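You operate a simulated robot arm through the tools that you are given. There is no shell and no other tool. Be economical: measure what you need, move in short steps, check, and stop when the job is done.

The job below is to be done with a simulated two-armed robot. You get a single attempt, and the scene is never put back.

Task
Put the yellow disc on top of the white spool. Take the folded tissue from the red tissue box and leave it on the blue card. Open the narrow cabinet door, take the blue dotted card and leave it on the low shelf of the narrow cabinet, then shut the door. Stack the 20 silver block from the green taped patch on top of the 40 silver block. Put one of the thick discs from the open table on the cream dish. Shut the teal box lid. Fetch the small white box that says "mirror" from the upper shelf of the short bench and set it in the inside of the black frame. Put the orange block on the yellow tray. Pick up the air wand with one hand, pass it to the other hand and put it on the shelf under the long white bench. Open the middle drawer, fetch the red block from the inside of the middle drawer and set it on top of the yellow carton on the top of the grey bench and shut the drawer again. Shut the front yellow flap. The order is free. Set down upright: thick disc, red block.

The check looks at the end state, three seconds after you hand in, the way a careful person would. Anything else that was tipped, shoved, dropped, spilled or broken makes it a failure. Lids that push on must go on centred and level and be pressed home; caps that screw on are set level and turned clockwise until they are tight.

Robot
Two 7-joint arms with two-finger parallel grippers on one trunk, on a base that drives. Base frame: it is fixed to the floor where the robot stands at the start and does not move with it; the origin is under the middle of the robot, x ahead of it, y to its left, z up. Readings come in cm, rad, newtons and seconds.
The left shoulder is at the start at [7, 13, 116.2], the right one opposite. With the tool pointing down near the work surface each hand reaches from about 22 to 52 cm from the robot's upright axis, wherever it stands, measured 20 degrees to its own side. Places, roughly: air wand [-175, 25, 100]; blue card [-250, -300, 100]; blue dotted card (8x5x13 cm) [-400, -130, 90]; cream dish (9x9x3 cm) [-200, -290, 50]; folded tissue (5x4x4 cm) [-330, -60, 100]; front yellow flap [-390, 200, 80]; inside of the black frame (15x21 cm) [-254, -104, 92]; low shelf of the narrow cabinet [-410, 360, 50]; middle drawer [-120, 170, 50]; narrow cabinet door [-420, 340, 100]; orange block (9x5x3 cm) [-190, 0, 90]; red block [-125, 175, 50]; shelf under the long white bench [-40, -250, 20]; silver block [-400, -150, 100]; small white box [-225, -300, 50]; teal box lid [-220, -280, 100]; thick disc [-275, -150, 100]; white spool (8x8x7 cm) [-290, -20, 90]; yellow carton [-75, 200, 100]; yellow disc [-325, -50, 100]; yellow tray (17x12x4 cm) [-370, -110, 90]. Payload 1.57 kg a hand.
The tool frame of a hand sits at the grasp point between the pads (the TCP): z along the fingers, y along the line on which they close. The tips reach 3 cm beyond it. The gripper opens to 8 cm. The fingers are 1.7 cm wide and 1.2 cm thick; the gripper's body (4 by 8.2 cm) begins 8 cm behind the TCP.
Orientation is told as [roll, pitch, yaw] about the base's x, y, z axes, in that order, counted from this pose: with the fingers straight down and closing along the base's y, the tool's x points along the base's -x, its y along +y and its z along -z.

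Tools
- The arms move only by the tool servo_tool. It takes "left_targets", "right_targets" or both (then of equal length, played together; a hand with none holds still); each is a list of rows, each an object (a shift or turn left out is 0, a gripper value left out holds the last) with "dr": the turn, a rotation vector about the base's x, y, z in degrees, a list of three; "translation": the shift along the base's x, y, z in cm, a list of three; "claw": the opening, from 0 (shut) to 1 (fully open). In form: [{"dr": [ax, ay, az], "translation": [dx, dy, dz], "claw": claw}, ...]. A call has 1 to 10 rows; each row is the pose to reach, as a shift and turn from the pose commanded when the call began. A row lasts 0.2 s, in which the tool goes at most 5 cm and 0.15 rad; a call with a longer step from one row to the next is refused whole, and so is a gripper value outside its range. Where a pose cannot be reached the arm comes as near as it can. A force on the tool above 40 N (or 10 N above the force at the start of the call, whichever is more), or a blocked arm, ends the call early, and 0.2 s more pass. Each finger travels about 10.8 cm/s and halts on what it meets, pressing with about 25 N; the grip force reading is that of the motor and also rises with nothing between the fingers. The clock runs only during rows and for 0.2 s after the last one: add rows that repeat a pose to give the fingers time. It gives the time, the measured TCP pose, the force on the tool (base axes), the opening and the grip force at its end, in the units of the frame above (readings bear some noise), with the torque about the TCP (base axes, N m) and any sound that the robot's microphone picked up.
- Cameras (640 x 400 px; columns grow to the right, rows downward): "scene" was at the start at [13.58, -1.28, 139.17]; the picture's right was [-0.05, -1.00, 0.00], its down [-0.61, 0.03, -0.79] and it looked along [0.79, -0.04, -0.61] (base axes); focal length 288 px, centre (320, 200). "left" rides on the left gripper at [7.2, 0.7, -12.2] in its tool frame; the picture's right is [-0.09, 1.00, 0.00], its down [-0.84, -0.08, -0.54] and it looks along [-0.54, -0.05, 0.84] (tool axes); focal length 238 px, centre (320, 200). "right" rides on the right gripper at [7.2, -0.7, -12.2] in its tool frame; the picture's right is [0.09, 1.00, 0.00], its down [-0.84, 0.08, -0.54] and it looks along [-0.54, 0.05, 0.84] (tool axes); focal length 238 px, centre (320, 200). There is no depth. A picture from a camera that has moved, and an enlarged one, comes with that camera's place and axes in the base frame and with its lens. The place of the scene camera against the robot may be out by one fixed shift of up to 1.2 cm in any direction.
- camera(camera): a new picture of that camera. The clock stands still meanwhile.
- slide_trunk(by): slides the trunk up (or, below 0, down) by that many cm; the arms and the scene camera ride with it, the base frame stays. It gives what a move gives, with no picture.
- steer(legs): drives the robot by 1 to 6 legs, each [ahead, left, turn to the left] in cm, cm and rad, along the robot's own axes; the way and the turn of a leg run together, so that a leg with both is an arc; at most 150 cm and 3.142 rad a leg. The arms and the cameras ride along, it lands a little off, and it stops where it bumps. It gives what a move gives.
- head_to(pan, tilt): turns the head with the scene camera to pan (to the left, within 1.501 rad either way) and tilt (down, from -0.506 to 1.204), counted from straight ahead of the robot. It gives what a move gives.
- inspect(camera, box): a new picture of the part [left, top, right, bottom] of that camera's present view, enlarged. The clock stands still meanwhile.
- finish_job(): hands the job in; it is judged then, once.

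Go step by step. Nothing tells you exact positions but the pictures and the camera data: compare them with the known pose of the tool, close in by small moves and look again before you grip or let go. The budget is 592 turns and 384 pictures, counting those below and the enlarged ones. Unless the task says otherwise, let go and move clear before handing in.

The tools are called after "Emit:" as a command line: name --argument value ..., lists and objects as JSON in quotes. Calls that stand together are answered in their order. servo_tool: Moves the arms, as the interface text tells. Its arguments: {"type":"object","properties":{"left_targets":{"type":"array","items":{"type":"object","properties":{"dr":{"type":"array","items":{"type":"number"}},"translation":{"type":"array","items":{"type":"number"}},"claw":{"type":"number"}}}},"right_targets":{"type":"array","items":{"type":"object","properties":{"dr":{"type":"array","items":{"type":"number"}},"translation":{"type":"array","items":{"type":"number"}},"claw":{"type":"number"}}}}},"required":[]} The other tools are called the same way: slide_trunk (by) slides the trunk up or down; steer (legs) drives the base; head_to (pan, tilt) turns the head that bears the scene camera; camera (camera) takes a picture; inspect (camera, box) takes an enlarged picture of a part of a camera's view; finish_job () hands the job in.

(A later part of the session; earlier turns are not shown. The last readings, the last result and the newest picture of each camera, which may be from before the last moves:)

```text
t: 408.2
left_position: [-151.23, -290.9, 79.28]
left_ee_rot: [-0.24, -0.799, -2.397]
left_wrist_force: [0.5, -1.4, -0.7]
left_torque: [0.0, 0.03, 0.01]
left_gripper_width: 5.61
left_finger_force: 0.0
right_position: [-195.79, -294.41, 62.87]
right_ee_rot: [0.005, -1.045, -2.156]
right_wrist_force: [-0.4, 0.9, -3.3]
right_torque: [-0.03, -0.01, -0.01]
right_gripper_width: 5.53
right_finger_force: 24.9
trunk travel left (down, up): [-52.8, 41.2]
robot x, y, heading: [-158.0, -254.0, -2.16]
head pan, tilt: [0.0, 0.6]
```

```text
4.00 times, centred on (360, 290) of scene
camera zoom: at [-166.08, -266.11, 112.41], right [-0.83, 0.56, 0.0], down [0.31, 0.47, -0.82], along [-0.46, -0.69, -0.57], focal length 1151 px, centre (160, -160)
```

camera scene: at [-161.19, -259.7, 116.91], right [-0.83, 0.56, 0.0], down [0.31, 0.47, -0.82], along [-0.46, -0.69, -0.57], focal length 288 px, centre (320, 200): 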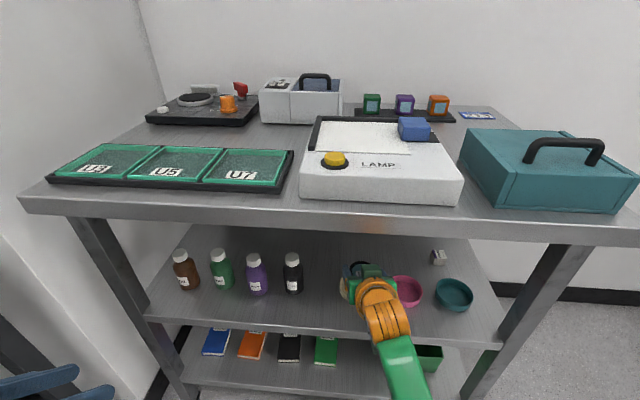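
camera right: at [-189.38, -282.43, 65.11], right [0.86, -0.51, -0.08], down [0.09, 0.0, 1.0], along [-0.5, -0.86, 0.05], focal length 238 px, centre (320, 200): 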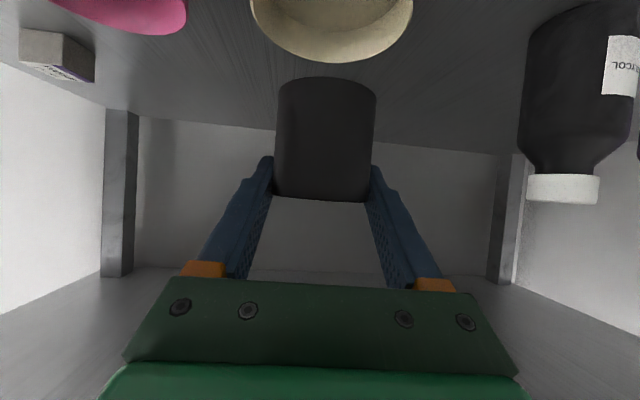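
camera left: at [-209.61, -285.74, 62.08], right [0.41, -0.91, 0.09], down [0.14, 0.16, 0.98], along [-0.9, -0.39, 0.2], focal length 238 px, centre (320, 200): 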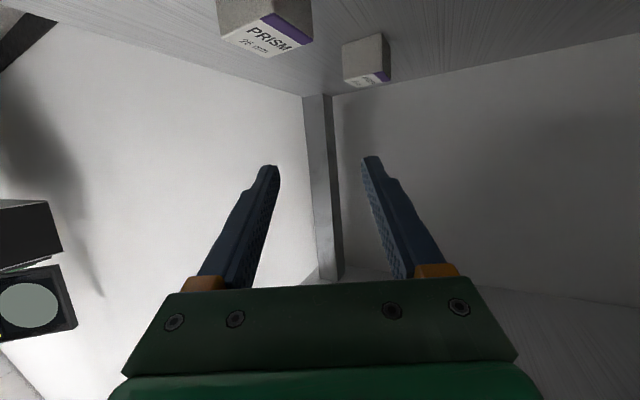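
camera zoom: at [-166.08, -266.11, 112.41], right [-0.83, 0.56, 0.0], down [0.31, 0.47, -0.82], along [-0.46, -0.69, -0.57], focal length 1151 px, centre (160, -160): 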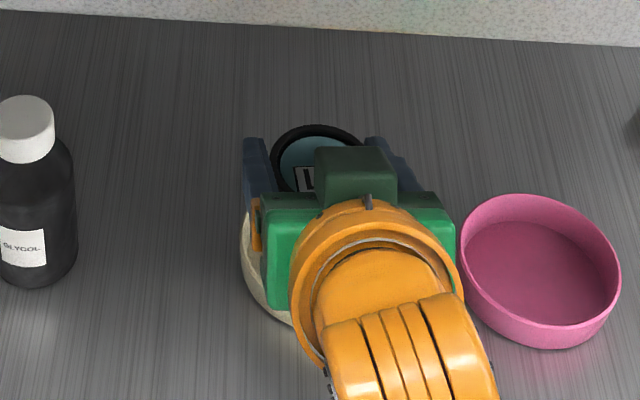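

Centre needs a small return (-0.6,-0.3). Adjust and lower until contact.

Emit:
servo_tool --right_targets '[{"translation": [-0.55, -0.25, 0]}, {"translation": [-0.55, -0.25, -1]}, {"translation": [-0.55, -0.25, -1.8]}]'

Emit:
inspect --camera "right" --box '[220, 0, 430, 130]'

```text
t: 409.1
left_position: [-151.38, -290.89, 79.26]
left_ee_rot: [-0.239, -0.8, -2.399]
left_wrist_force: [-0.4, 0.1, -0.1]
left_torque: [0.02, -0.01, -0.01]
left_gripper_width: 5.59
left_finger_force: 0.1
right_position: [-196.51, -294.45, 61.11]
right_ee_rot: [0.004, -1.048, -2.154]
right_wrist_force: [-0.1, -0.2, -2.5]
right_torque: [-0.01, -0.02, 0.01]
right_gripper_width: 5.57
right_finger_force: 24.6
trunk travel left (down, up): [-52.8, 41.2]
robot x, y, heading: [-158.35, -253.63, -2.157]
head pan, tilt: [0.0, 0.6]
```

```text
3.05 times, centred on (325, 65) of right
camera zoom: at [-189.41, -282.32, 60.93], right [0.86, -0.51, -0.08], down [0.09, 0.0, 1.0], along [-0.51, -0.86, 0.05], focal length 726 px, centre (305, 611)
```

zoom: 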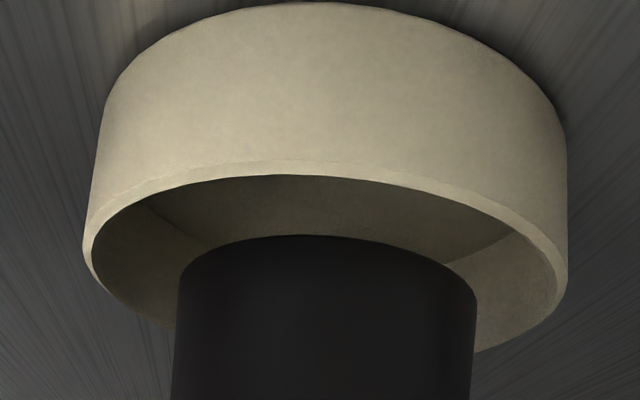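

Well centred. Lower until contact.

Emit:
servo_tool --right_targets '[{"translation": [0, 0, -0.5]}, {"translation": [0, 0, -1]}, {"translation": [0, 0, -1.5]}, {"translation": [0, 0, -2]}, {"translation": [0, 0, -2.5]}, {"translation": [0, 0, -3]}]'

Emit:
inspect --camera "right" --box '[220, 0, 430, 200]'

```text
t: 410.4
left_position: [-151.18, -290.59, 79.22]
left_ee_rot: [-0.238, -0.805, -2.399]
left_wrist_force: [-0.4, 0.3, 0.0]
left_torque: [0.02, 0.01, 0.02]
left_gripper_width: 5.57
left_finger_force: 0.0
right_position: [-196.32, -294.54, 58.58]
right_ee_rot: [0.002, -1.061, -2.154]
right_wrist_force: [-4.6, -3.9, 19.0]
right_torque: [0.05, 0.08, -0.06]
right_gripper_width: 5.55
right_finger_force: 25.0
trunk travel left (down, up): [-52.8, 41.2]
robot x, y, heading: [-158.33, -253.65, -2.159]
head pan, tilt: [0.0, 0.6]
```

```text
2.00 times, centred on (325, 100) of right
camera zoom: at [-189.23, -282.21, 58.31], right [0.86, -0.51, -0.08], down [0.1, 0.01, 1.0], along [-0.5, -0.86, 0.06], focal length 477 px, centre (310, 400)
```

zoom: 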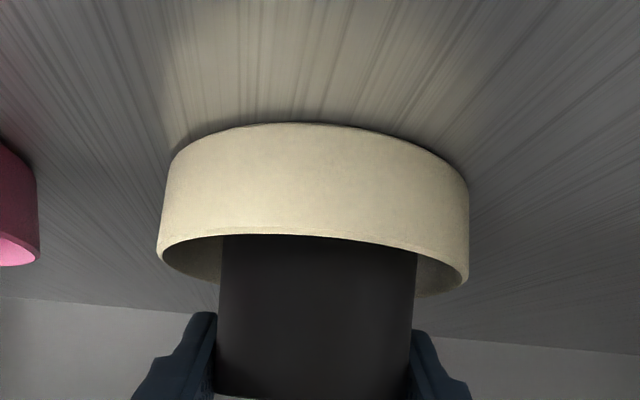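

Seated in the dish. Release and lift/back out.

Emit:
servo_tool --right_targets '[{"translation": [0, 0, 0.3], "claw": 0.8}, {"translation": [0, 0, 0.4], "claw": 0.95}, {"translation": [0, 0, 0.4], "claw": 1}, {"translation": [0, 0, 2.5]}, {"translation": [0, 0, 5.5]}, {"translation": [0, 0, 8.5]}]'

Emit:
steer --legs '[[-30, 0, 0]]'

Emit:
camera --camera "right"

Emit:
inspect --camera "scene" --box '[200, 170, 480, 345]'

```text
t: 411.9
left_position: [-151.22, -290.84, 79.33]
left_ee_rot: [-0.239, -0.801, -2.397]
left_wrist_force: [-0.3, 0.1, -0.4]
left_torque: [0.05, 0.01, 0.0]
left_gripper_width: 5.58
left_finger_force: 0.1
right_position: [-196.58, -294.3, 66.61]
right_ee_rot: [-0.012, -1.047, -2.142]
right_wrist_force: [-0.3, -0.4, -0.6]
right_torque: [0.01, 0.03, 0.0]
right_gripper_width: 8.02
right_finger_force: 0.1
trunk travel left (down, up): [-52.8, 41.2]
robot x, y, heading: [-158.09, -253.66, -2.159]
head pan, tilt: [0.0, 0.6]
```

```text
t: 413.9
left_position: [-134.62, -265.79, 79.23]
left_ee_rot: [-0.239, -0.802, -2.392]
left_wrist_force: [-0.5, 0.1, -0.4]
left_torque: [0.02, 0.04, 0.02]
left_gripper_width: 5.57
left_finger_force: 0.1
right_position: [-179.83, -269.54, 66.7]
right_ee_rot: [-0.011, -1.049, -2.14]
right_wrist_force: [0.9, 0.0, -0.2]
right_torque: [0.0, 0.0, 0.02]
right_gripper_width: 7.99
right_finger_force: 0.0
trunk travel left (down, up): [-52.8, 41.2]
robot x, y, heading: [-141.75, -229.1, -2.153]
head pan, tilt: [0.0, 0.6]
```

```text
196 pictures are left
camera right: at [-172.78, -257.29, 66.54], right [0.86, -0.5, -0.08], down [0.1, 0.0, 1.0], along [-0.5, -0.86, 0.05], focal length 238 px, centre (320, 200)
```

right: 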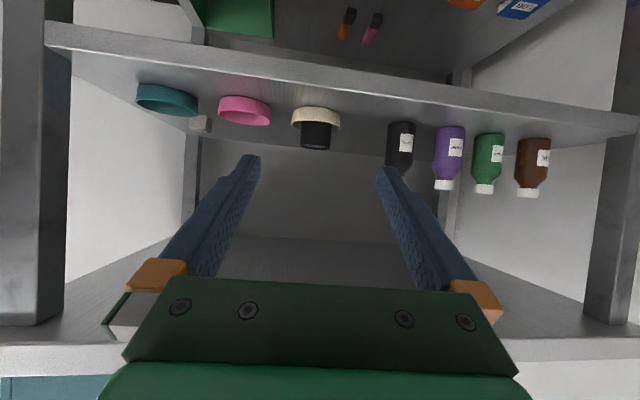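

```text
2.29 times, centred on (340, 258) of scene
camera zoom: at [-149.39, -241.19, 112.43], right [-0.83, 0.55, 0.0], down [0.31, 0.47, -0.83], along [-0.46, -0.69, -0.56], focal length 658 px, centre (274, 69)
```

zoom: 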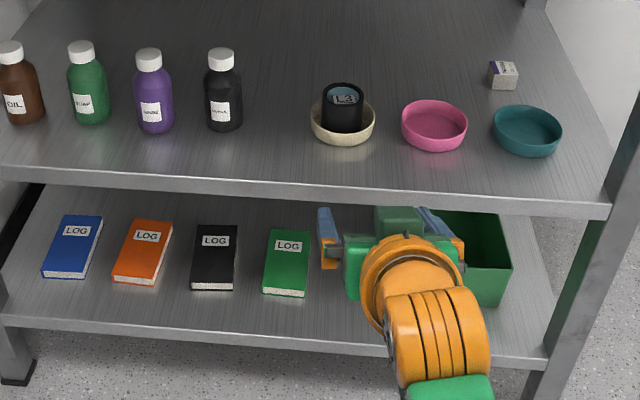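

L3 stands in the cream dish. Now restore both hands to pointing down, raise up.

Emit:
slide_trunk --by 36

Emit:
servo_tool --left_targets '[{"dr": [-3.5, -3.25, 4.9]}, {"dr": [-7, -6.5, 9.85]}]'

Emit:
servo_tool --left_targets '[{"dr": [5.22, -5.61, 0]}, {"dr": [10.4, -11.2, 0]}, {"dr": [15.7, -16.8, 0]}, {"dr": [20.9, -22.4, 0]}, {"dr": [26.1, -28, 0]}, {"dr": [31.3, -33.7, 0]}, {"dr": [31.3, -33.7, 0]}, {"dr": [31.3, -33.7, 0]}]' --right_targets '[{"dr": [6.26, -4.1, 0]}, {"dr": [12.5, -8.2, 0]}, {"dr": [18.8, -12.3, 0]}, {"dr": [25, -16.4, 0]}, {"dr": [31.3, -20.5, 0]}, {"dr": [37.6, -24.6, 0]}, {"dr": [43.8, -28.7, 0]}, {"dr": [50.1, -33, 0]}]'

Emit:
servo_tool --left_targets '[{"dr": [0, 0, 7]}, {"dr": [0, 0, 13.7]}]'

```text
t: 417.4
left_position: [-134.51, -265.92, 115.26]
left_ee_rot: [-0.24, -0.801, -2.392]
left_wrist_force: [-0.5, 0.3, 1.0]
left_torque: [-0.03, -0.03, 0.03]
left_gripper_width: 5.6
left_finger_force: 0.2
right_position: [-179.96, -269.65, 102.68]
right_ee_rot: [-0.011, -1.048, -2.137]
right_wrist_force: [1.0, -0.4, -0.9]
right_torque: [0.01, 0.02, -0.03]
right_gripper_width: 8.0
right_finger_force: 0.0
trunk travel left (down, up): [-88.8, 5.2]
robot x, y, heading: [-141.81, -228.54, -2.154]
head pan, tilt: [0.0, 0.6]
```

```text
t: 418.0
left_position: [-132.88, -268.85, 116.45]
left_ee_rot: [0.001, -0.801, -2.392]
left_wrist_force: [1.4, 0.1, 0.9]
left_torque: [0.02, 0.02, 0.0]
left_gripper_width: 5.63
left_finger_force: 0.0
left hand out of reach, approached as far as the arm can: row 1, 2
right_position: [-179.92, -269.57, 102.64]
right_ee_rot: [-0.011, -1.048, -2.136]
right_wrist_force: [-0.3, 0.2, 0.2]
right_torque: [0.01, 0.0, 0.0]
right_gripper_width: 8.0
right_finger_force: 0.0
trunk travel left (down, up): [-88.8, 5.2]
robot x, y, heading: [-141.97, -229.3, -2.156]
head pan, tilt: [0.0, 0.6]
```

```text
t: 419.8
left_position: [-132.77, -268.84, 116.55]
left_ee_rot: [-0.005, 0.001, -2.396]
left_wrist_force: [0.1, 0.4, 0.0]
left_torque: [-0.01, -0.02, 0.02]
left_gripper_width: 5.61
left_finger_force: 0.0
right_position: [-176.69, -263.25, 104.18]
right_ee_rot: [-0.002, -0.027, -2.142]
right_wrist_force: [0.4, 0.5, -0.1]
right_torque: [-0.05, -0.01, 0.03]
right_gripper_width: 8.03
right_finger_force: 0.0
right hand out of reach, approached as far as the arm can: row 6, 7, 8
trunk travel left (down, up): [-88.8, 5.2]
robot x, y, heading: [-141.27, -229.21, -2.156]
head pan, tilt: [0.0, 0.6]
```

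```text
t: 420.4
left_position: [-128.97, -271.87, 116.16]
left_ee_rot: [-0.01, 0.004, -2.157]
left_wrist_force: [-1.2, -1.3, 0.8]
left_torque: [-0.02, -0.01, -0.03]
left_gripper_width: 5.61
left_finger_force: 0.1
left hand out of reach, approached as far as the arm can: row 1, 2
right_position: [-176.55, -263.34, 104.22]
right_ee_rot: [-0.004, -0.027, -2.144]
right_wrist_force: [-0.1, 0.1, -0.4]
right_torque: [0.04, 0.01, 0.03]
right_gripper_width: 8.01
right_finger_force: 0.1
trunk travel left (down, up): [-88.8, 5.2]
robot x, y, heading: [-141.75, -228.99, -2.156]
head pan, tilt: [0.0, 0.6]
```

Both hands are down. Before driving back, look at where the hose runs.

Emit:
steer --legs '[[-25, 0, -0.1]]'

Emit:
head_to --pan -1.5 --tilt 0.5

Emit:
camera --camera "scene"

Emit:
head_to --pan 1.5 --tilt 0.6

Emit:
camera --camera "scene"

```text
t: 422.2
left_position: [-119.01, -253.24, 116.19]
left_ee_rot: [-0.007, 0.006, -2.262]
left_wrist_force: [-1.0, -0.2, 0.3]
left_torque: [0.04, -0.02, 0.02]
left_gripper_width: 5.6
left_finger_force: 0.1
right_position: [-165.41, -239.94, 103.92]
right_ee_rot: [-0.002, -0.025, -2.245]
right_wrist_force: [-0.1, 0.4, 0.1]
right_torque: [0.02, -0.01, 0.03]
right_gripper_width: 8.0
right_finger_force: 0.1
trunk travel left (down, up): [-88.8, 5.2]
robot x, y, heading: [-126.91, -208.87, -2.257]
head pan, tilt: [0.0, 0.6]
```

```text
t: 423.8
left_position: [-118.88, -252.94, 116.12]
left_ee_rot: [-0.008, 0.002, -2.264]
left_wrist_force: [0.2, 0.0, -0.9]
left_torque: [-0.03, 0.01, 0.04]
left_gripper_width: 5.61
left_finger_force: 0.0
right_position: [-165.27, -239.8, 104.13]
right_ee_rot: [-0.001, -0.029, -2.243]
right_wrist_force: [0.8, -0.8, 0.9]
right_torque: [0.01, -0.01, 0.0]
right_gripper_width: 7.98
right_finger_force: 0.1
trunk travel left (down, up): [-88.8, 5.2]
robot x, y, heading: [-126.85, -208.85, -2.256]
head pan, tilt: [-1.499, 0.499]
```

```text
194 pictures are left
camera scene: at [-137.67, -208.38, 149.33], right [0.58, 0.82, 0.0], down [0.39, -0.28, -0.88], along [-0.72, 0.51, -0.48], focal length 288 px, centre (320, 200)
```

scene: 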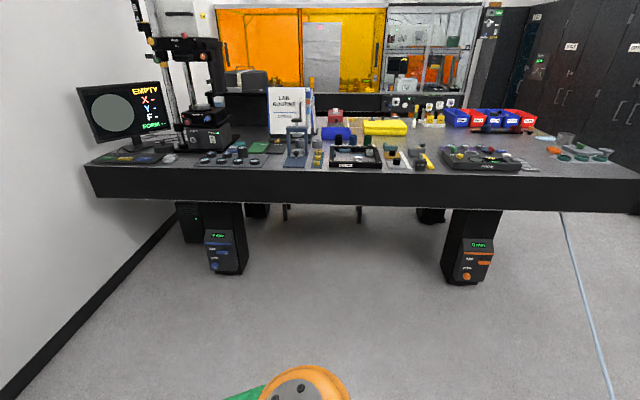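

```text
t: 426.4
left_position: [-118.87, -252.99, 116.25]
left_ee_rot: [-0.007, 0.001, -2.263]
left_wrist_force: [-0.4, 0.7, -0.6]
left_torque: [0.02, 0.03, -0.02]
left_gripper_width: 5.62
left_finger_force: 0.1
right_position: [-165.37, -239.64, 104.13]
right_ee_rot: [-0.002, -0.028, -2.245]
right_wrist_force: [-0.1, 0.4, -0.3]
right_torque: [0.0, 0.0, -0.03]
right_gripper_width: 8.01
right_finger_force: 0.1
trunk travel left (down, up): [-88.8, 5.2]
robot x, y, heading: [-126.89, -208.8, -2.259]
head pan, tilt: [1.499, 0.6]
```

```text
193 pictures are left
camera scene: at [-123.84, -219.73, 148.42], right [-0.69, -0.73, 0.0], down [-0.41, 0.39, -0.83], along [0.6, -0.57, -0.56], focal length 288 px, centre (320, 200)
```

scene: 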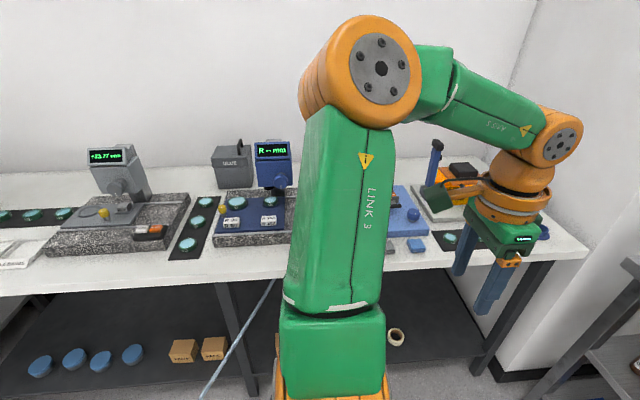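

The hose is only a thin trailing line. Drive back along the corridor to the table's near end.

Emit:
steer --legs '[[-96, 0, 0], [-96, 0, 0]]'

Emit:
steer --legs '[[0, -85, 0], [0, -80, 0]]'

Emit:
head_to --pan 0 --tilt 0.6

Emit:
camera --camera "scene"

```text
t: 436.0
left_position: [3.38, -105.58, 116.23]
left_ee_rot: [-0.007, 0.004, -2.257]
left_wrist_force: [-0.1, -0.2, -0.1]
left_torque: [-0.03, 0.01, -0.03]
left_gripper_width: 5.61
left_finger_force: 0.1
right_position: [-43.08, -92.45, 104.0]
right_ee_rot: [-0.001, -0.027, -2.245]
right_wrist_force: [0.3, 0.1, 0.4]
right_torque: [0.01, 0.0, -0.01]
right_gripper_width: 8.0
right_finger_force: 0.1
trunk travel left (down, up): [-88.8, 5.2]
robot x, y, heading: [-4.66, -61.43, -2.252]
head pan, tilt: [1.499, 0.6]
```

```text
t: 444.5
left_position: [-126.77, -1.71, 116.17]
left_ee_rot: [-0.01, 0.002, -2.216]
left_wrist_force: [-0.8, -0.2, -0.6]
left_torque: [-0.02, -0.02, -0.01]
left_gripper_width: 5.59
left_finger_force: 0.0
right_position: [-173.73, 9.59, 104.14]
right_ee_rot: [-0.004, -0.027, -2.2]
right_wrist_force: [-0.3, -0.1, 0.8]
right_torque: [-0.02, 0.02, 0.0]
right_gripper_width: 7.99
right_finger_force: 0.0
trunk travel left (down, up): [-88.8, 5.2]
robot x, y, heading: [-137.1, 42.24, -2.214]
head pan, tilt: [1.499, 0.6]
```

```text
t: 446.1
left_position: [-126.77, -1.66, 116.28]
left_ee_rot: [-0.007, 0.001, -2.216]
left_wrist_force: [0.2, 0.4, 0.2]
left_torque: [0.0, -0.01, 0.01]
left_gripper_width: 5.58
left_finger_force: 0.1
right_position: [-173.85, 9.65, 104.04]
right_ee_rot: [-0.002, -0.027, -2.201]
right_wrist_force: [-1.3, 0.1, -0.3]
right_torque: [-0.01, -0.02, 0.01]
right_gripper_width: 8.0
right_finger_force: 0.1
trunk travel left (down, up): [-88.8, 5.2]
robot x, y, heading: [-136.93, 41.85, -2.218]
head pan, tilt: [0.0, 0.6]
```

```text
192 pictures are left
camera scene: at [-145.3, 30.09, 148.42], right [-0.8, 0.6, 0.0], down [0.34, 0.45, -0.82], along [-0.49, -0.66, -0.57], focal length 288 px, centre (320, 200)
```

scene: 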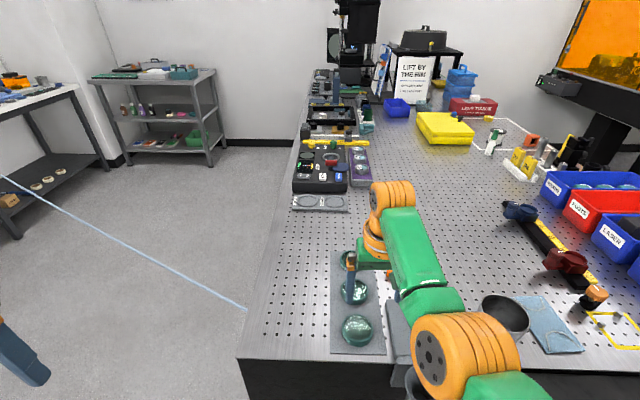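

The near end is in reach; orange block is behind my right hand. Rotate the right hand 90° for gripping across the block's width while moving over it.

Emit:
servo_tool --right_targets '[{"translation": [0, 0, 3], "dr": [0, 0, -8.5]}, {"translation": [-1, -0.5, 5], "dr": [0, 0, -17]}, {"translation": [-3, -1, 5], "dr": [0, 0, -25.5]}, {"translation": [-5, -2, 5], "dr": [0, 0, -34]}, {"translation": [-7, -3, 5], "dr": [0, 0, -42.5]}, {"translation": [-9, -4, 5], "dr": [0, 0, -51]}, {"translation": [-11, -5, 5], "dr": [0, 0, -59.5]}, {"translation": [-13, -6, 5], "dr": [0, 0, -68]}, {"translation": [-14, -6, 5], "dr": [0, 0, -76.5]}, {"translation": [-15, -6, 5], "dr": [0, 0, -85]}]'

Emit:
camera --camera "right"

Emit:
camera --camera "scene"

```text
t: 448.3
left_position: [-126.64, -1.73, 116.14]
left_ee_rot: [-0.007, 0.0, -2.217]
left_wrist_force: [0.1, 0.4, 0.2]
left_torque: [0.03, -0.04, 0.03]
left_gripper_width: 5.62
left_finger_force: 0.1
right_position: [-178.64, 12.45, 108.8]
right_ee_rot: [-0.002, -0.029, 2.598]
right_wrist_force: [0.2, 0.7, 0.4]
right_torque: [0.01, 0.05, -0.01]
right_gripper_width: 7.99
right_finger_force: 0.1
right hand out of reach, approached as far as the arm can: row 2, 3, 4, 5, 6, 7, 8, 9, 10
trunk travel left (down, up): [-88.8, 5.2]
robot x, y, heading: [-136.91, 42.01, -2.213]
head pan, tilt: [0.0, 0.6]
```

```text
191 pictures are left
camera right: at [-172.02, 9.11, 120.81], right [-0.44, -0.9, -0.01], down [-0.74, 0.36, 0.57], along [-0.51, 0.25, -0.82], focal length 238 px, centre (320, 200)
```

right: 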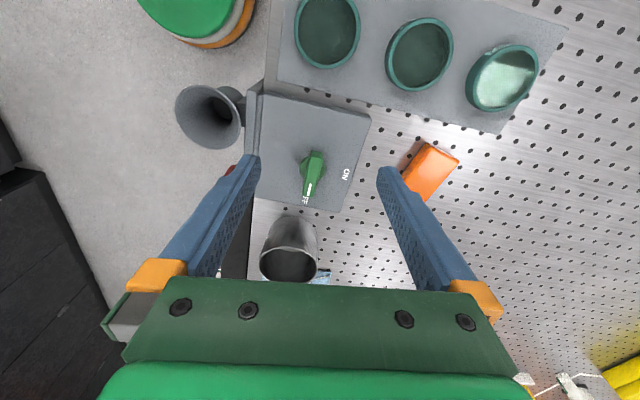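

```text
190 pictures are left
camera scene: at [-145.19, 30.02, 148.42], right [-0.8, 0.6, 0.0], down [0.34, 0.45, -0.83], along [-0.49, -0.66, -0.56], focal length 288 px, centre (320, 200)
```

scene: 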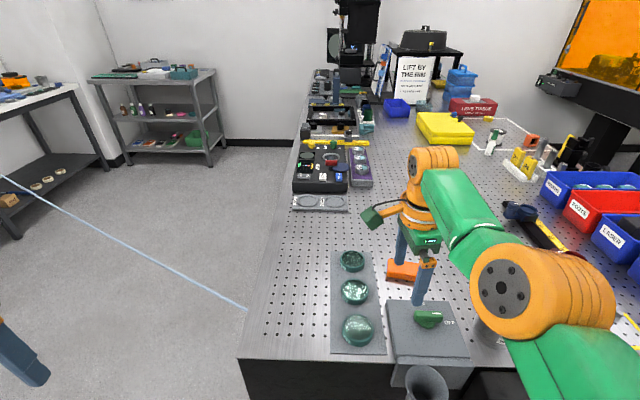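

Emit:
inspect --camera "right" --box '[370, 110, 500, 220]'

```text
3.64 times, centred on (435, 165) of right
camera zoom: at [-172.02, 9.11, 120.81], right [-0.44, -0.9, -0.01], down [-0.74, 0.36, 0.57], along [-0.51, 0.25, -0.82], focal length 867 px, centre (-98, 327)
```

zoom: 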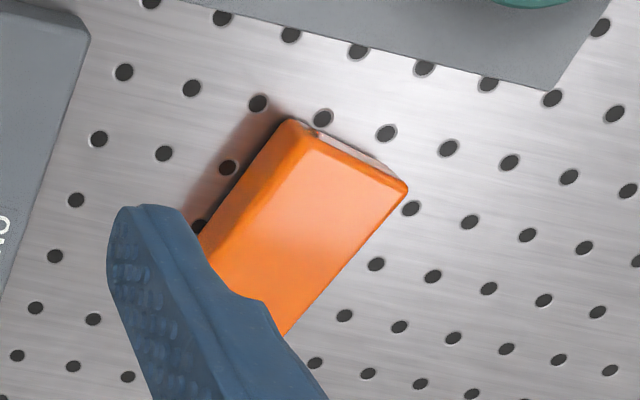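

Closing axis needs 31° more. Try rotating the wrist further, moving the base in at the same time.

Emit:
servo_tool --right_targets '[{"dr": [0, 0, -8]}, {"dr": [0, 0, -16]}, {"dr": [0, 0, -24]}, {"dr": [0, 0, -31]}]'

Emit:
steer --legs '[[13, -4, 0]]'

Emit:
camera --camera "right"

```text
t: 449.3
left_position: [-126.94, -1.63, 116.15]
left_ee_rot: [-0.007, 0.001, -2.217]
left_wrist_force: [-0.3, -0.9, -0.4]
left_torque: [-0.02, 0.0, 0.01]
left_gripper_width: 5.6
left_finger_force: 0.1
right_position: [-178.71, 12.78, 108.67]
right_ee_rot: [-0.004, -0.029, 2.056]
right_wrist_force: [-0.7, -0.2, 0.6]
right_torque: [0.03, 0.01, 0.03]
right_gripper_width: 7.99
right_finger_force: 0.1
right hand out of reach, approached as far as the arm can: row 4
trunk travel left (down, up): [-88.8, 5.2]
robot x, y, heading: [-136.89, 42.18, -2.214]
head pan, tilt: [0.0, 0.6]
```

```text
t: 450.6
left_position: [-137.37, -9.28, 116.23]
left_ee_rot: [-0.007, -0.003, -2.215]
left_wrist_force: [0.1, -0.3, -0.5]
left_torque: [-0.01, -0.02, 0.03]
left_gripper_width: 5.62
left_finger_force: 0.0
right_position: [-189.21, 5.14, 108.94]
right_ee_rot: [0.001, -0.026, 2.059]
right_wrist_force: [0.3, 1.3, 0.3]
right_torque: [-0.02, 0.03, -0.03]
right_gripper_width: 7.99
right_finger_force: 0.0
trunk travel left (down, up): [-88.8, 5.2]
robot x, y, heading: [-147.88, 34.05, -2.209]
head pan, tilt: [0.0, 0.6]
```

```text
188 pictures are left
camera right: at [-185.26, -1.18, 120.96], right [-0.84, -0.55, 0.0], down [-0.45, 0.69, 0.56], along [-0.31, 0.47, -0.83], focal length 238 px, centre (320, 200)
```

right: 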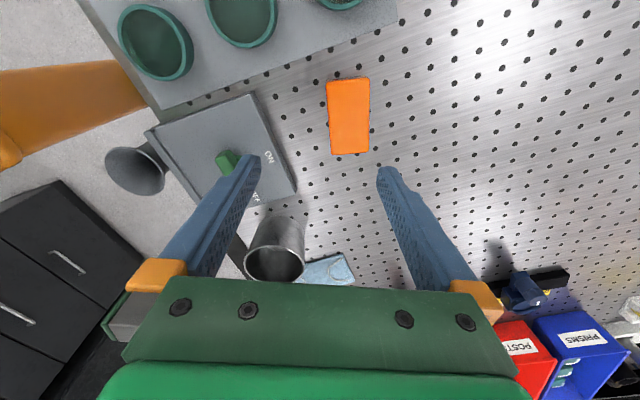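

Now aligned with the block. Move over it and descend.

Emit:
servo_tool --right_targets '[{"translation": [-1.5, -0.9, -3]}, {"translation": [-2.9, -1.8, -6]}, {"translation": [-2.9, -1.8, -9.5]}, {"translation": [-2.9, -1.8, -12]}]'

Emit:
camera --camera "right"

```text
t: 451.6
left_position: [-137.73, -9.56, 116.24]
left_ee_rot: [-0.007, 0.003, -2.217]
left_wrist_force: [0.0, -0.1, 0.6]
left_torque: [0.01, -0.01, 0.0]
left_gripper_width: 5.59
left_finger_force: 0.1
right_position: [-190.16, 5.42, 97.57]
right_ee_rot: [-0.001, -0.029, 2.059]
right_wrist_force: [0.7, 0.8, 0.4]
right_torque: [0.03, -0.02, 0.0]
right_gripper_width: 8.02
right_finger_force: 0.0
right hand out of reach, approached as far as the arm can: row 1, 2, 3, 4
trunk travel left (down, up): [-88.8, 5.2]
robot x, y, heading: [-147.5, 34.19, -2.21]
head pan, tilt: [0.0, 0.6]
```

```text
187 pictures are left
camera right: at [-186.21, -0.82, 109.69], right [-0.84, -0.55, -0.01], down [-0.46, 0.69, 0.56], along [-0.31, 0.47, -0.83], focal length 238 px, centre (320, 200)
```

right: 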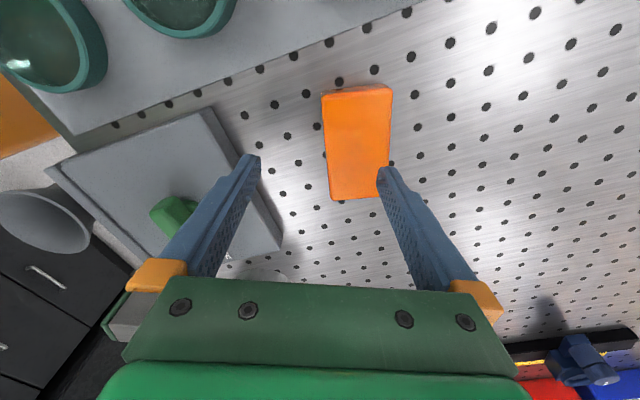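

Drive the remaining 3 cm with the base (hand raised slightly).

Emit:
servo_tool --right_targets '[{"translation": [0, 0, 2]}]'

Emit:
steer --legs '[[3, 0.2, 0]]'

Emit:
camera --camera "right"

```text
t: 452.0
left_position: [-137.72, -9.44, 116.18]
left_ee_rot: [-0.006, 0.0, -2.215]
left_wrist_force: [1.2, 0.6, 0.4]
left_torque: [-0.02, -0.01, 0.01]
left_gripper_width: 5.6
left_finger_force: 0.0
right_position: [-190.29, 5.39, 99.65]
right_ee_rot: [-0.003, -0.028, 2.061]
right_wrist_force: [-0.4, 0.4, -0.1]
right_torque: [0.03, 0.01, 0.01]
right_gripper_width: 8.02
right_finger_force: 0.0
trunk travel left (down, up): [-88.8, 5.2]
robot x, y, heading: [-147.83, 34.47, -2.211]
head pan, tilt: [0.0, 0.6]
```

```text
t: 452.9
left_position: [-138.78, -11.42, 116.51]
left_ee_rot: [-0.007, -0.002, -2.215]
left_wrist_force: [-0.4, -0.4, 0.2]
left_torque: [-0.01, 0.05, 0.04]
left_gripper_width: 5.62
left_finger_force: 0.1
right_position: [-191.63, 3.33, 100.08]
right_ee_rot: [0.0, -0.027, 2.062]
right_wrist_force: [0.2, 1.1, -0.9]
right_torque: [-0.01, 0.0, 0.02]
right_gripper_width: 8.01
right_finger_force: 0.0
trunk travel left (down, up): [-88.8, 5.2]
robot x, y, heading: [-149.35, 31.47, -2.212]
head pan, tilt: [0.0, 0.6]
```

```text
186 pictures are left
camera right: at [-187.69, -2.87, 111.96], right [-0.84, -0.55, 0.0], down [-0.45, 0.69, 0.56], along [-0.31, 0.47, -0.83], focal length 238 px, centre (320, 200)
```

right: 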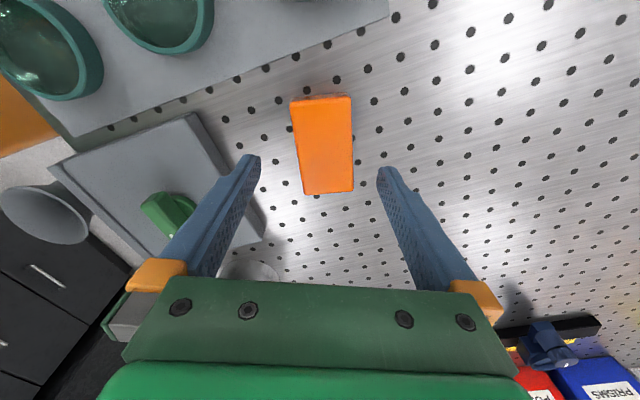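

Centred. Lower with the trunk and grip.

Emit:
slide_trunk --by -5.5

Emit:
servo_tool --right_targets '[{"claw": 0.7}, {"claw": 0.5}, {"claw": 0.3}, {"claw": 0.2}]'

Emit:
slide_trunk --by 9

Emit:
camera --camera "right"

```text
t: 453.8
left_position: [-139.32, -12.04, 110.75]
left_ee_rot: [-0.006, 0.004, -2.215]
left_wrist_force: [0.5, 0.7, -0.5]
left_torque: [0.01, 0.0, 0.06]
left_gripper_width: 5.6
left_finger_force: 0.2
right_position: [-191.89, 2.95, 94.13]
right_ee_rot: [-0.007, -0.03, 2.059]
right_wrist_force: [-0.3, -1.0, 0.6]
right_torque: [0.0, -0.01, 0.0]
right_gripper_width: 8.01
right_finger_force: 0.0
trunk travel left (down, up): [-83.3, 10.7]
robot x, y, heading: [-149.52, 31.95, -2.207]
head pan, tilt: [0.0, 0.6]
```

```text
t: 454.8
left_position: [-139.33, -11.86, 110.79]
left_ee_rot: [-0.007, 0.002, -2.214]
left_wrist_force: [-0.2, 0.1, -0.2]
left_torque: [-0.02, 0.0, 0.01]
left_gripper_width: 5.61
left_finger_force: 0.1
right_position: [-191.89, 2.95, 94.17]
right_ee_rot: [-0.005, -0.029, 2.059]
right_wrist_force: [-0.8, -0.1, 1.4]
right_torque: [0.0, 0.05, 0.07]
right_gripper_width: 4.8
right_finger_force: 24.8
trunk travel left (down, up): [-83.3, 10.7]
robot x, y, heading: [-149.55, 31.68, -2.206]
head pan, tilt: [0.0, 0.6]
```

```text
t: 456.1
left_position: [-139.19, -11.99, 119.72]
left_ee_rot: [-0.008, 0.002, -2.215]
left_wrist_force: [0.5, -0.5, 0.1]
left_torque: [0.0, 0.01, -0.01]
left_gripper_width: 5.62
left_finger_force: 0.3
right_position: [-191.96, 2.97, 103.23]
right_ee_rot: [-0.004, -0.028, 2.06]
right_wrist_force: [0.5, -0.4, -1.3]
right_torque: [0.02, 0.01, 0.0]
right_gripper_width: 4.76
right_finger_force: 24.4
trunk travel left (down, up): [-92.3, 1.7]
robot x, y, heading: [-149.33, 31.59, -2.211]
head pan, tilt: [0.0, 0.6]
```

```text
185 pictures are left
camera right: at [-188.02, -3.37, 115.15], right [-0.84, -0.55, -0.01], down [-0.46, 0.69, 0.57], along [-0.31, 0.48, -0.82], focal length 238 px, centre (320, 200)
```

right: 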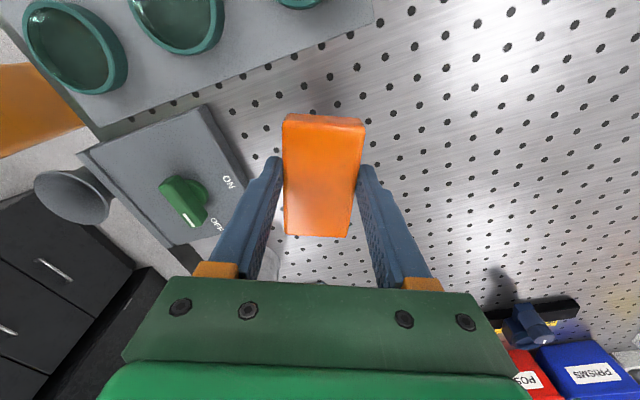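

Orange block held. Back off, move right toward the aisle on the table's far side, and look.

Emit:
steer --legs '[[-35, 0, -0.045], [0, -75, 0]]'

Emit:
head_to --pan -0.3 --tilt 0.5

Emit:
camera --camera "scene"

```text
t: 462.0
left_position: [-177.22, 61.75, 119.65]
left_ee_rot: [-0.008, 0.002, -2.239]
left_wrist_force: [1.0, -0.8, -0.4]
left_torque: [0.02, 0.03, -0.02]
left_gripper_width: 5.59
left_finger_force: 0.0
right_position: [-229.47, 77.74, 103.22]
right_ee_rot: [-0.004, -0.03, 2.036]
right_wrist_force: [0.6, -0.2, -1.1]
right_torque: [-0.01, 0.02, 0.0]
right_gripper_width: 4.74
right_finger_force: 24.8
trunk travel left (down, up): [-92.3, 1.7]
robot x, y, heading: [-186.72, 105.68, -2.237]
head pan, tilt: [0.0, 0.6]
```

```text
t: 462.8
left_position: [-177.32, 61.75, 119.65]
left_ee_rot: [-0.007, 0.003, -2.238]
left_wrist_force: [0.1, -0.6, -0.9]
left_torque: [-0.02, 0.01, -0.03]
left_gripper_width: 5.58
left_finger_force: 0.0
right_position: [-229.64, 77.82, 103.17]
right_ee_rot: [-0.003, -0.028, 2.037]
right_wrist_force: [0.3, 0.7, -1.4]
right_torque: [-0.03, -0.01, -0.01]
right_gripper_width: 4.72
right_finger_force: 24.9
trunk travel left (down, up): [-92.3, 1.7]
robot x, y, heading: [-186.26, 105.58, -2.236]
head pan, tilt: [-0.3, 0.499]
```

```text
184 pictures are left
camera scene: at [-197.11, 95.68, 152.82], right [-0.57, 0.82, 0.0], down [0.39, 0.27, -0.88], along [-0.72, -0.5, -0.48], focal length 288 px, centre (320, 200)
```

scene: 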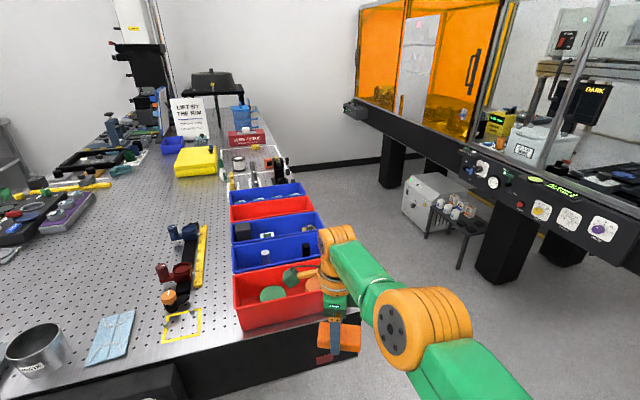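

The aisle is clear. Zoom on the right-hand row of the table.

Emit:
inspect --camera "scene" --box '[150, 60, 330, 200]'

Emit:
inspect --camera "scene" --box '[380, 90, 640, 290]'

```text
2.86 times, centred on (240, 130) of scene
camera zoom: at [-197.11, 95.68, 152.82], right [-0.57, 0.82, 0.0], down [0.39, 0.27, -0.88], along [-0.72, -0.5, -0.48], focal length 822 px, centre (549, 400)
```

zoom: 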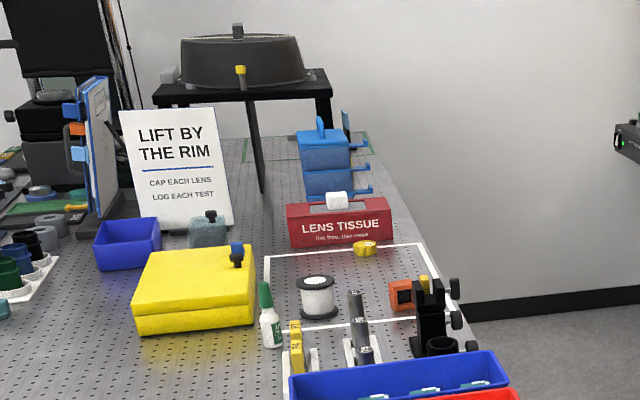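

```text
2.00 times, centred on (510, 190) of scene
camera zoom: at [-197.11, 95.68, 152.82], right [-0.57, 0.82, 0.0], down [0.39, 0.27, -0.88], along [-0.72, -0.5, -0.48], focal length 576 px, centre (-60, 220)
```

zoom: 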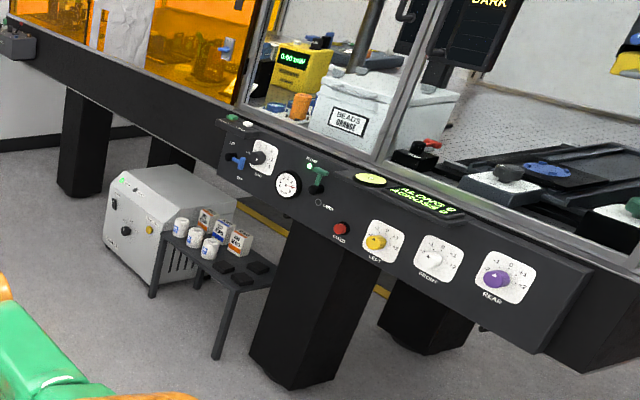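

Drive into the aisle.

Emit:
steer --legs '[[0, -72, -0.019], [110, 0, 0]]'

Emit:
head_to --pan 0.5 --tilt 0.55

Emit:
camera --camera "scene"

```text
t: 471.9
left_position: [-303.27, 21.03, 119.8]
left_ee_rot: [-0.007, 0.001, -2.257]
left_wrist_force: [0.3, -0.3, 0.0]
left_torque: [-0.01, -0.01, -0.04]
left_gripper_width: 5.6
left_finger_force: 0.2
right_position: [-355.37, 38.1, 103.21]
right_ee_rot: [-0.003, -0.028, 2.015]
right_wrist_force: [0.8, -0.2, -0.7]
right_torque: [-0.02, 0.03, -0.02]
right_gripper_width: 4.74
right_finger_force: 24.8
trunk travel left (down, up): [-92.3, 1.7]
robot x, y, heading: [-311.91, 64.74, -2.254]
head pan, tilt: [-0.3, 0.499]
```

```text
t: 473.0
left_position: [-303.57, 20.87, 119.73]
left_ee_rot: [-0.005, 0.002, -2.259]
left_wrist_force: [0.3, -0.3, 0.0]
left_torque: [0.0, -0.01, -0.03]
left_gripper_width: 5.59
left_finger_force: 0.1
right_position: [-355.35, 38.06, 103.17]
right_ee_rot: [-0.004, -0.027, 2.016]
right_wrist_force: [0.6, -0.5, -1.2]
right_torque: [-0.03, 0.0, -0.02]
right_gripper_width: 4.74
right_finger_force: 24.8
trunk travel left (down, up): [-92.3, 1.7]
robot x, y, heading: [-311.69, 65.16, -2.257]
head pan, tilt: [0.499, 0.55]
```

```text
181 pictures are left
camera scene: at [-316.64, 51.42, 152.37], right [-0.98, 0.19, 0.0], down [0.1, 0.51, -0.85], along [-0.16, -0.84, -0.52], focal length 288 px, centre (320, 200)
```

scene: 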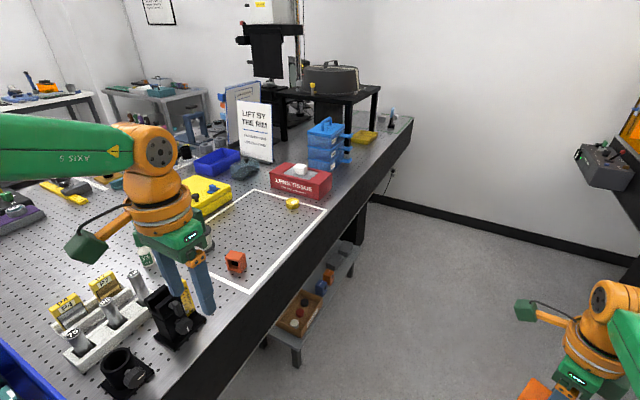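

Emit:
inspect --camera "scene" --box '[180, 80, 440, 240]'

```text
2.46 times, centred on (310, 160) of scene
camera zoom: at [-316.64, 51.42, 152.37], right [-0.98, 0.19, 0.0], down [0.1, 0.51, -0.85], along [-0.16, -0.84, -0.52], focal length 708 px, centre (345, 298)
```

zoom: 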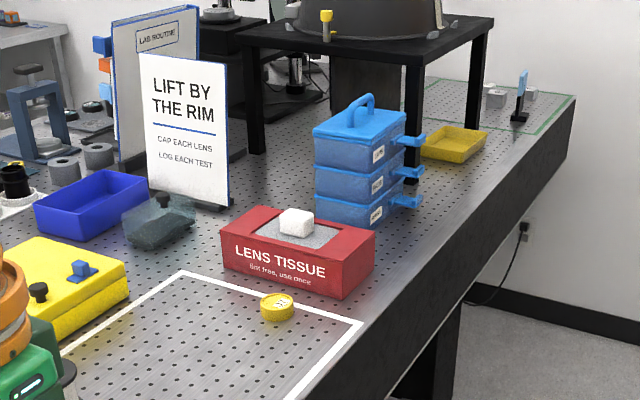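

The tray is at about (-376,-115), next to a black stand. Drive further down the aisle and turn to face the table.

Emit:
steer --legs '[[80, 0, 0], [82, 0, 0]]'

Emit:
steer --legs '[[0, 0, 1.57]]'

Emit:
head_to --pan -0.2 --tilt 0.6

Emit:
camera --camera "scene"

```text
t: 481.2
left_position: [-406.56, -103.14, 119.84]
left_ee_rot: [-0.006, 0.002, -2.269]
left_wrist_force: [0.4, 0.8, -0.3]
left_torque: [-0.03, -0.01, -0.02]
left_gripper_width: 5.59
left_finger_force: 0.1
right_position: [-458.27, -85.35, 103.16]
right_ee_rot: [-0.003, -0.028, 2.004]
right_wrist_force: [-0.5, -0.3, -1.3]
right_torque: [0.01, 0.0, -0.04]
right_gripper_width: 4.75
right_finger_force: 24.9
trunk travel left (down, up): [-92.3, 1.7]
robot x, y, heading: [-414.05, -59.12, -2.264]
head pan, tilt: [0.499, 0.55]
```

```text
t: 485.5
left_position: [-370.12, -51.58, 119.76]
left_ee_rot: [-0.008, 0.001, -0.703]
left_wrist_force: [-0.4, -0.4, -0.7]
left_torque: [-0.01, -0.02, -0.01]
left_gripper_width: 5.64
left_finger_force: 0.0
right_position: [-388.15, -103.3, 103.25]
right_ee_rot: [-0.006, -0.027, -2.711]
right_wrist_force: [0.1, 0.7, -0.9]
right_torque: [-0.04, 0.03, 0.02]
right_gripper_width: 4.74
right_finger_force: 24.9
trunk travel left (down, up): [-92.3, 1.7]
robot x, y, heading: [-414.59, -59.04, -0.699]
head pan, tilt: [0.499, 0.55]
```

```text
t: 486.5
left_position: [-369.92, -51.48, 119.75]
left_ee_rot: [-0.007, 0.001, -0.702]
left_wrist_force: [0.6, 0.3, -0.1]
left_torque: [0.01, 0.03, 0.01]
left_gripper_width: 5.6
left_finger_force: 0.0
right_position: [-388.04, -103.18, 103.07]
right_ee_rot: [-0.003, -0.026, -2.71]
right_wrist_force: [0.8, -0.1, -1.1]
right_torque: [0.0, 0.02, 0.0]
right_gripper_width: 4.72
right_finger_force: 25.0
trunk travel left (down, up): [-92.3, 1.7]
robot x, y, heading: [-414.11, -59.2, -0.704]
head pan, tilt: [-0.201, 0.6]
```

```text
179 pictures are left
camera scene: at [-405.1, -70.12, 151.92], right [-0.78, -0.62, 0.0], down [-0.35, 0.44, -0.82], along [0.51, -0.65, -0.57], focal length 288 px, centre (320, 200)
```

scene: 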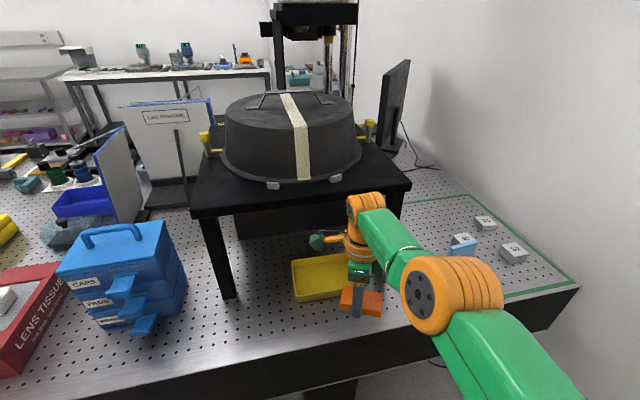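

Emit:
inspect --camera "scene" --box '[400, 190, 580, 310]'

Emit:
inspect --camera "scene" --box '[190, 190, 430, 330]'

```text
3.33 times, centred on (490, 250) of scene
camera zoom: at [-405.1, -70.12, 151.92], right [-0.78, -0.62, 0.0], down [-0.35, 0.44, -0.82], along [0.51, -0.65, -0.57], focal length 959 px, centre (-247, 33)
```

zoom: 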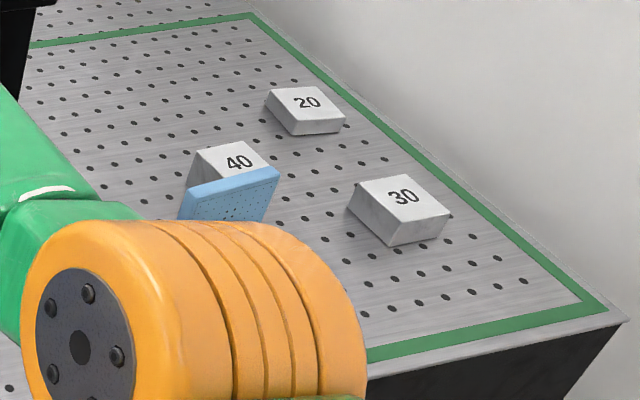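

```text
2.67 times, centred on (310, 260) of scene
camera zoom: at [-405.1, -70.12, 151.92], right [-0.78, -0.62, 0.0], down [-0.35, 0.44, -0.82], along [0.51, -0.65, -0.57], focal length 768 px, centre (347, 40)
```

zoom: 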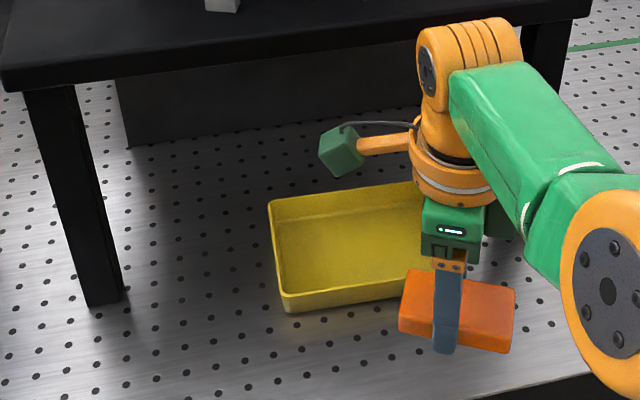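

The tray lies beneath the black stand's edge, so I tilt the hand 40° forward to get under it.

Emit:
servo_tool --right_targets '[{"dr": [-5.2, -6.1, 0]}, {"dr": [-10.4, -12.2, 0]}, {"dr": [-15.6, -18.3, 0]}, {"dr": [-20.8, -24.4, 0]}, {"dr": [-25.9, -30.5, 0]}]'

Emit:
steer --legs '[[9, 3, 0]]'

Emit:
camera --camera "right"

Emit:
camera --camera "scene"

```text
t: 487.7
left_position: [-370.12, -51.63, 119.69]
left_ee_rot: [-0.006, 0.003, -0.702]
left_wrist_force: [0.5, 0.4, 0.0]
left_torque: [0.02, 0.0, -0.01]
left_gripper_width: 5.61
left_finger_force: 0.0
right_position: [-378.1, -110.17, 100.13]
right_ee_rot: [0.642, 0.252, -2.636]
right_wrist_force: [0.4, 0.2, -0.8]
right_torque: [0.04, -0.02, -0.01]
right_gripper_width: 4.71
right_finger_force: 25.2
right hand out of reach, approached as far as the arm can: row 1, 2, 3, 4, 5
trunk travel left (down, up): [-92.3, 1.7]
robot x, y, heading: [-414.44, -59.43, -0.699]
head pan, tilt: [-0.201, 0.6]
```

```text
t: 488.9
left_position: [-361.93, -54.85, 120.13]
left_ee_rot: [-0.006, -0.004, -0.703]
left_wrist_force: [-0.1, 0.6, 0.2]
left_torque: [0.01, -0.06, 0.0]
left_gripper_width: 5.6
left_finger_force: 0.1
right_position: [-369.9, -113.34, 100.52]
right_ee_rot: [0.647, 0.257, -2.634]
right_wrist_force: [-0.4, 0.3, -0.2]
right_torque: [-0.02, 0.02, -0.01]
right_gripper_width: 4.71
right_finger_force: 25.7
trunk travel left (down, up): [-92.3, 1.7]
robot x, y, heading: [-405.23, -62.81, -0.705]
head pan, tilt: [-0.201, 0.6]
```

```text
176 pictures are left
camera right: at [-369.88, -104.09, 111.34], right [0.33, -0.73, 0.6], down [-0.94, -0.22, 0.25], along [-0.05, -0.65, -0.76], focal length 238 px, centre (320, 200)
```

right: 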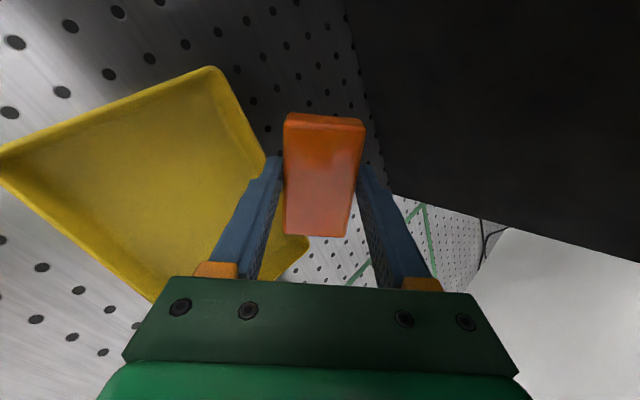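

```text
175 pictures are left
camera scene: at [-397.15, -73.28, 152.0], right [-0.78, -0.62, 0.0], down [-0.35, 0.44, -0.83], along [0.52, -0.65, -0.56], focal length 288 px, centre (320, 200)
```

scene: 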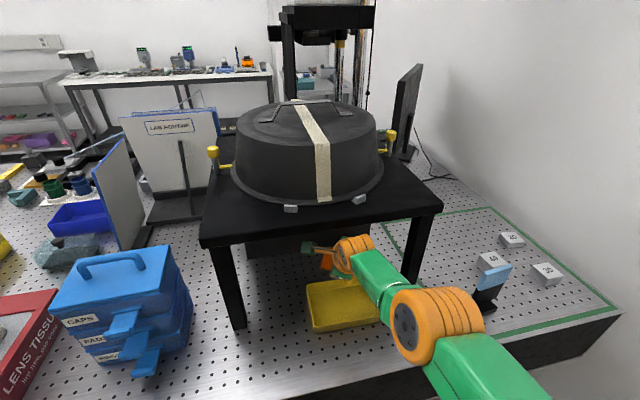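

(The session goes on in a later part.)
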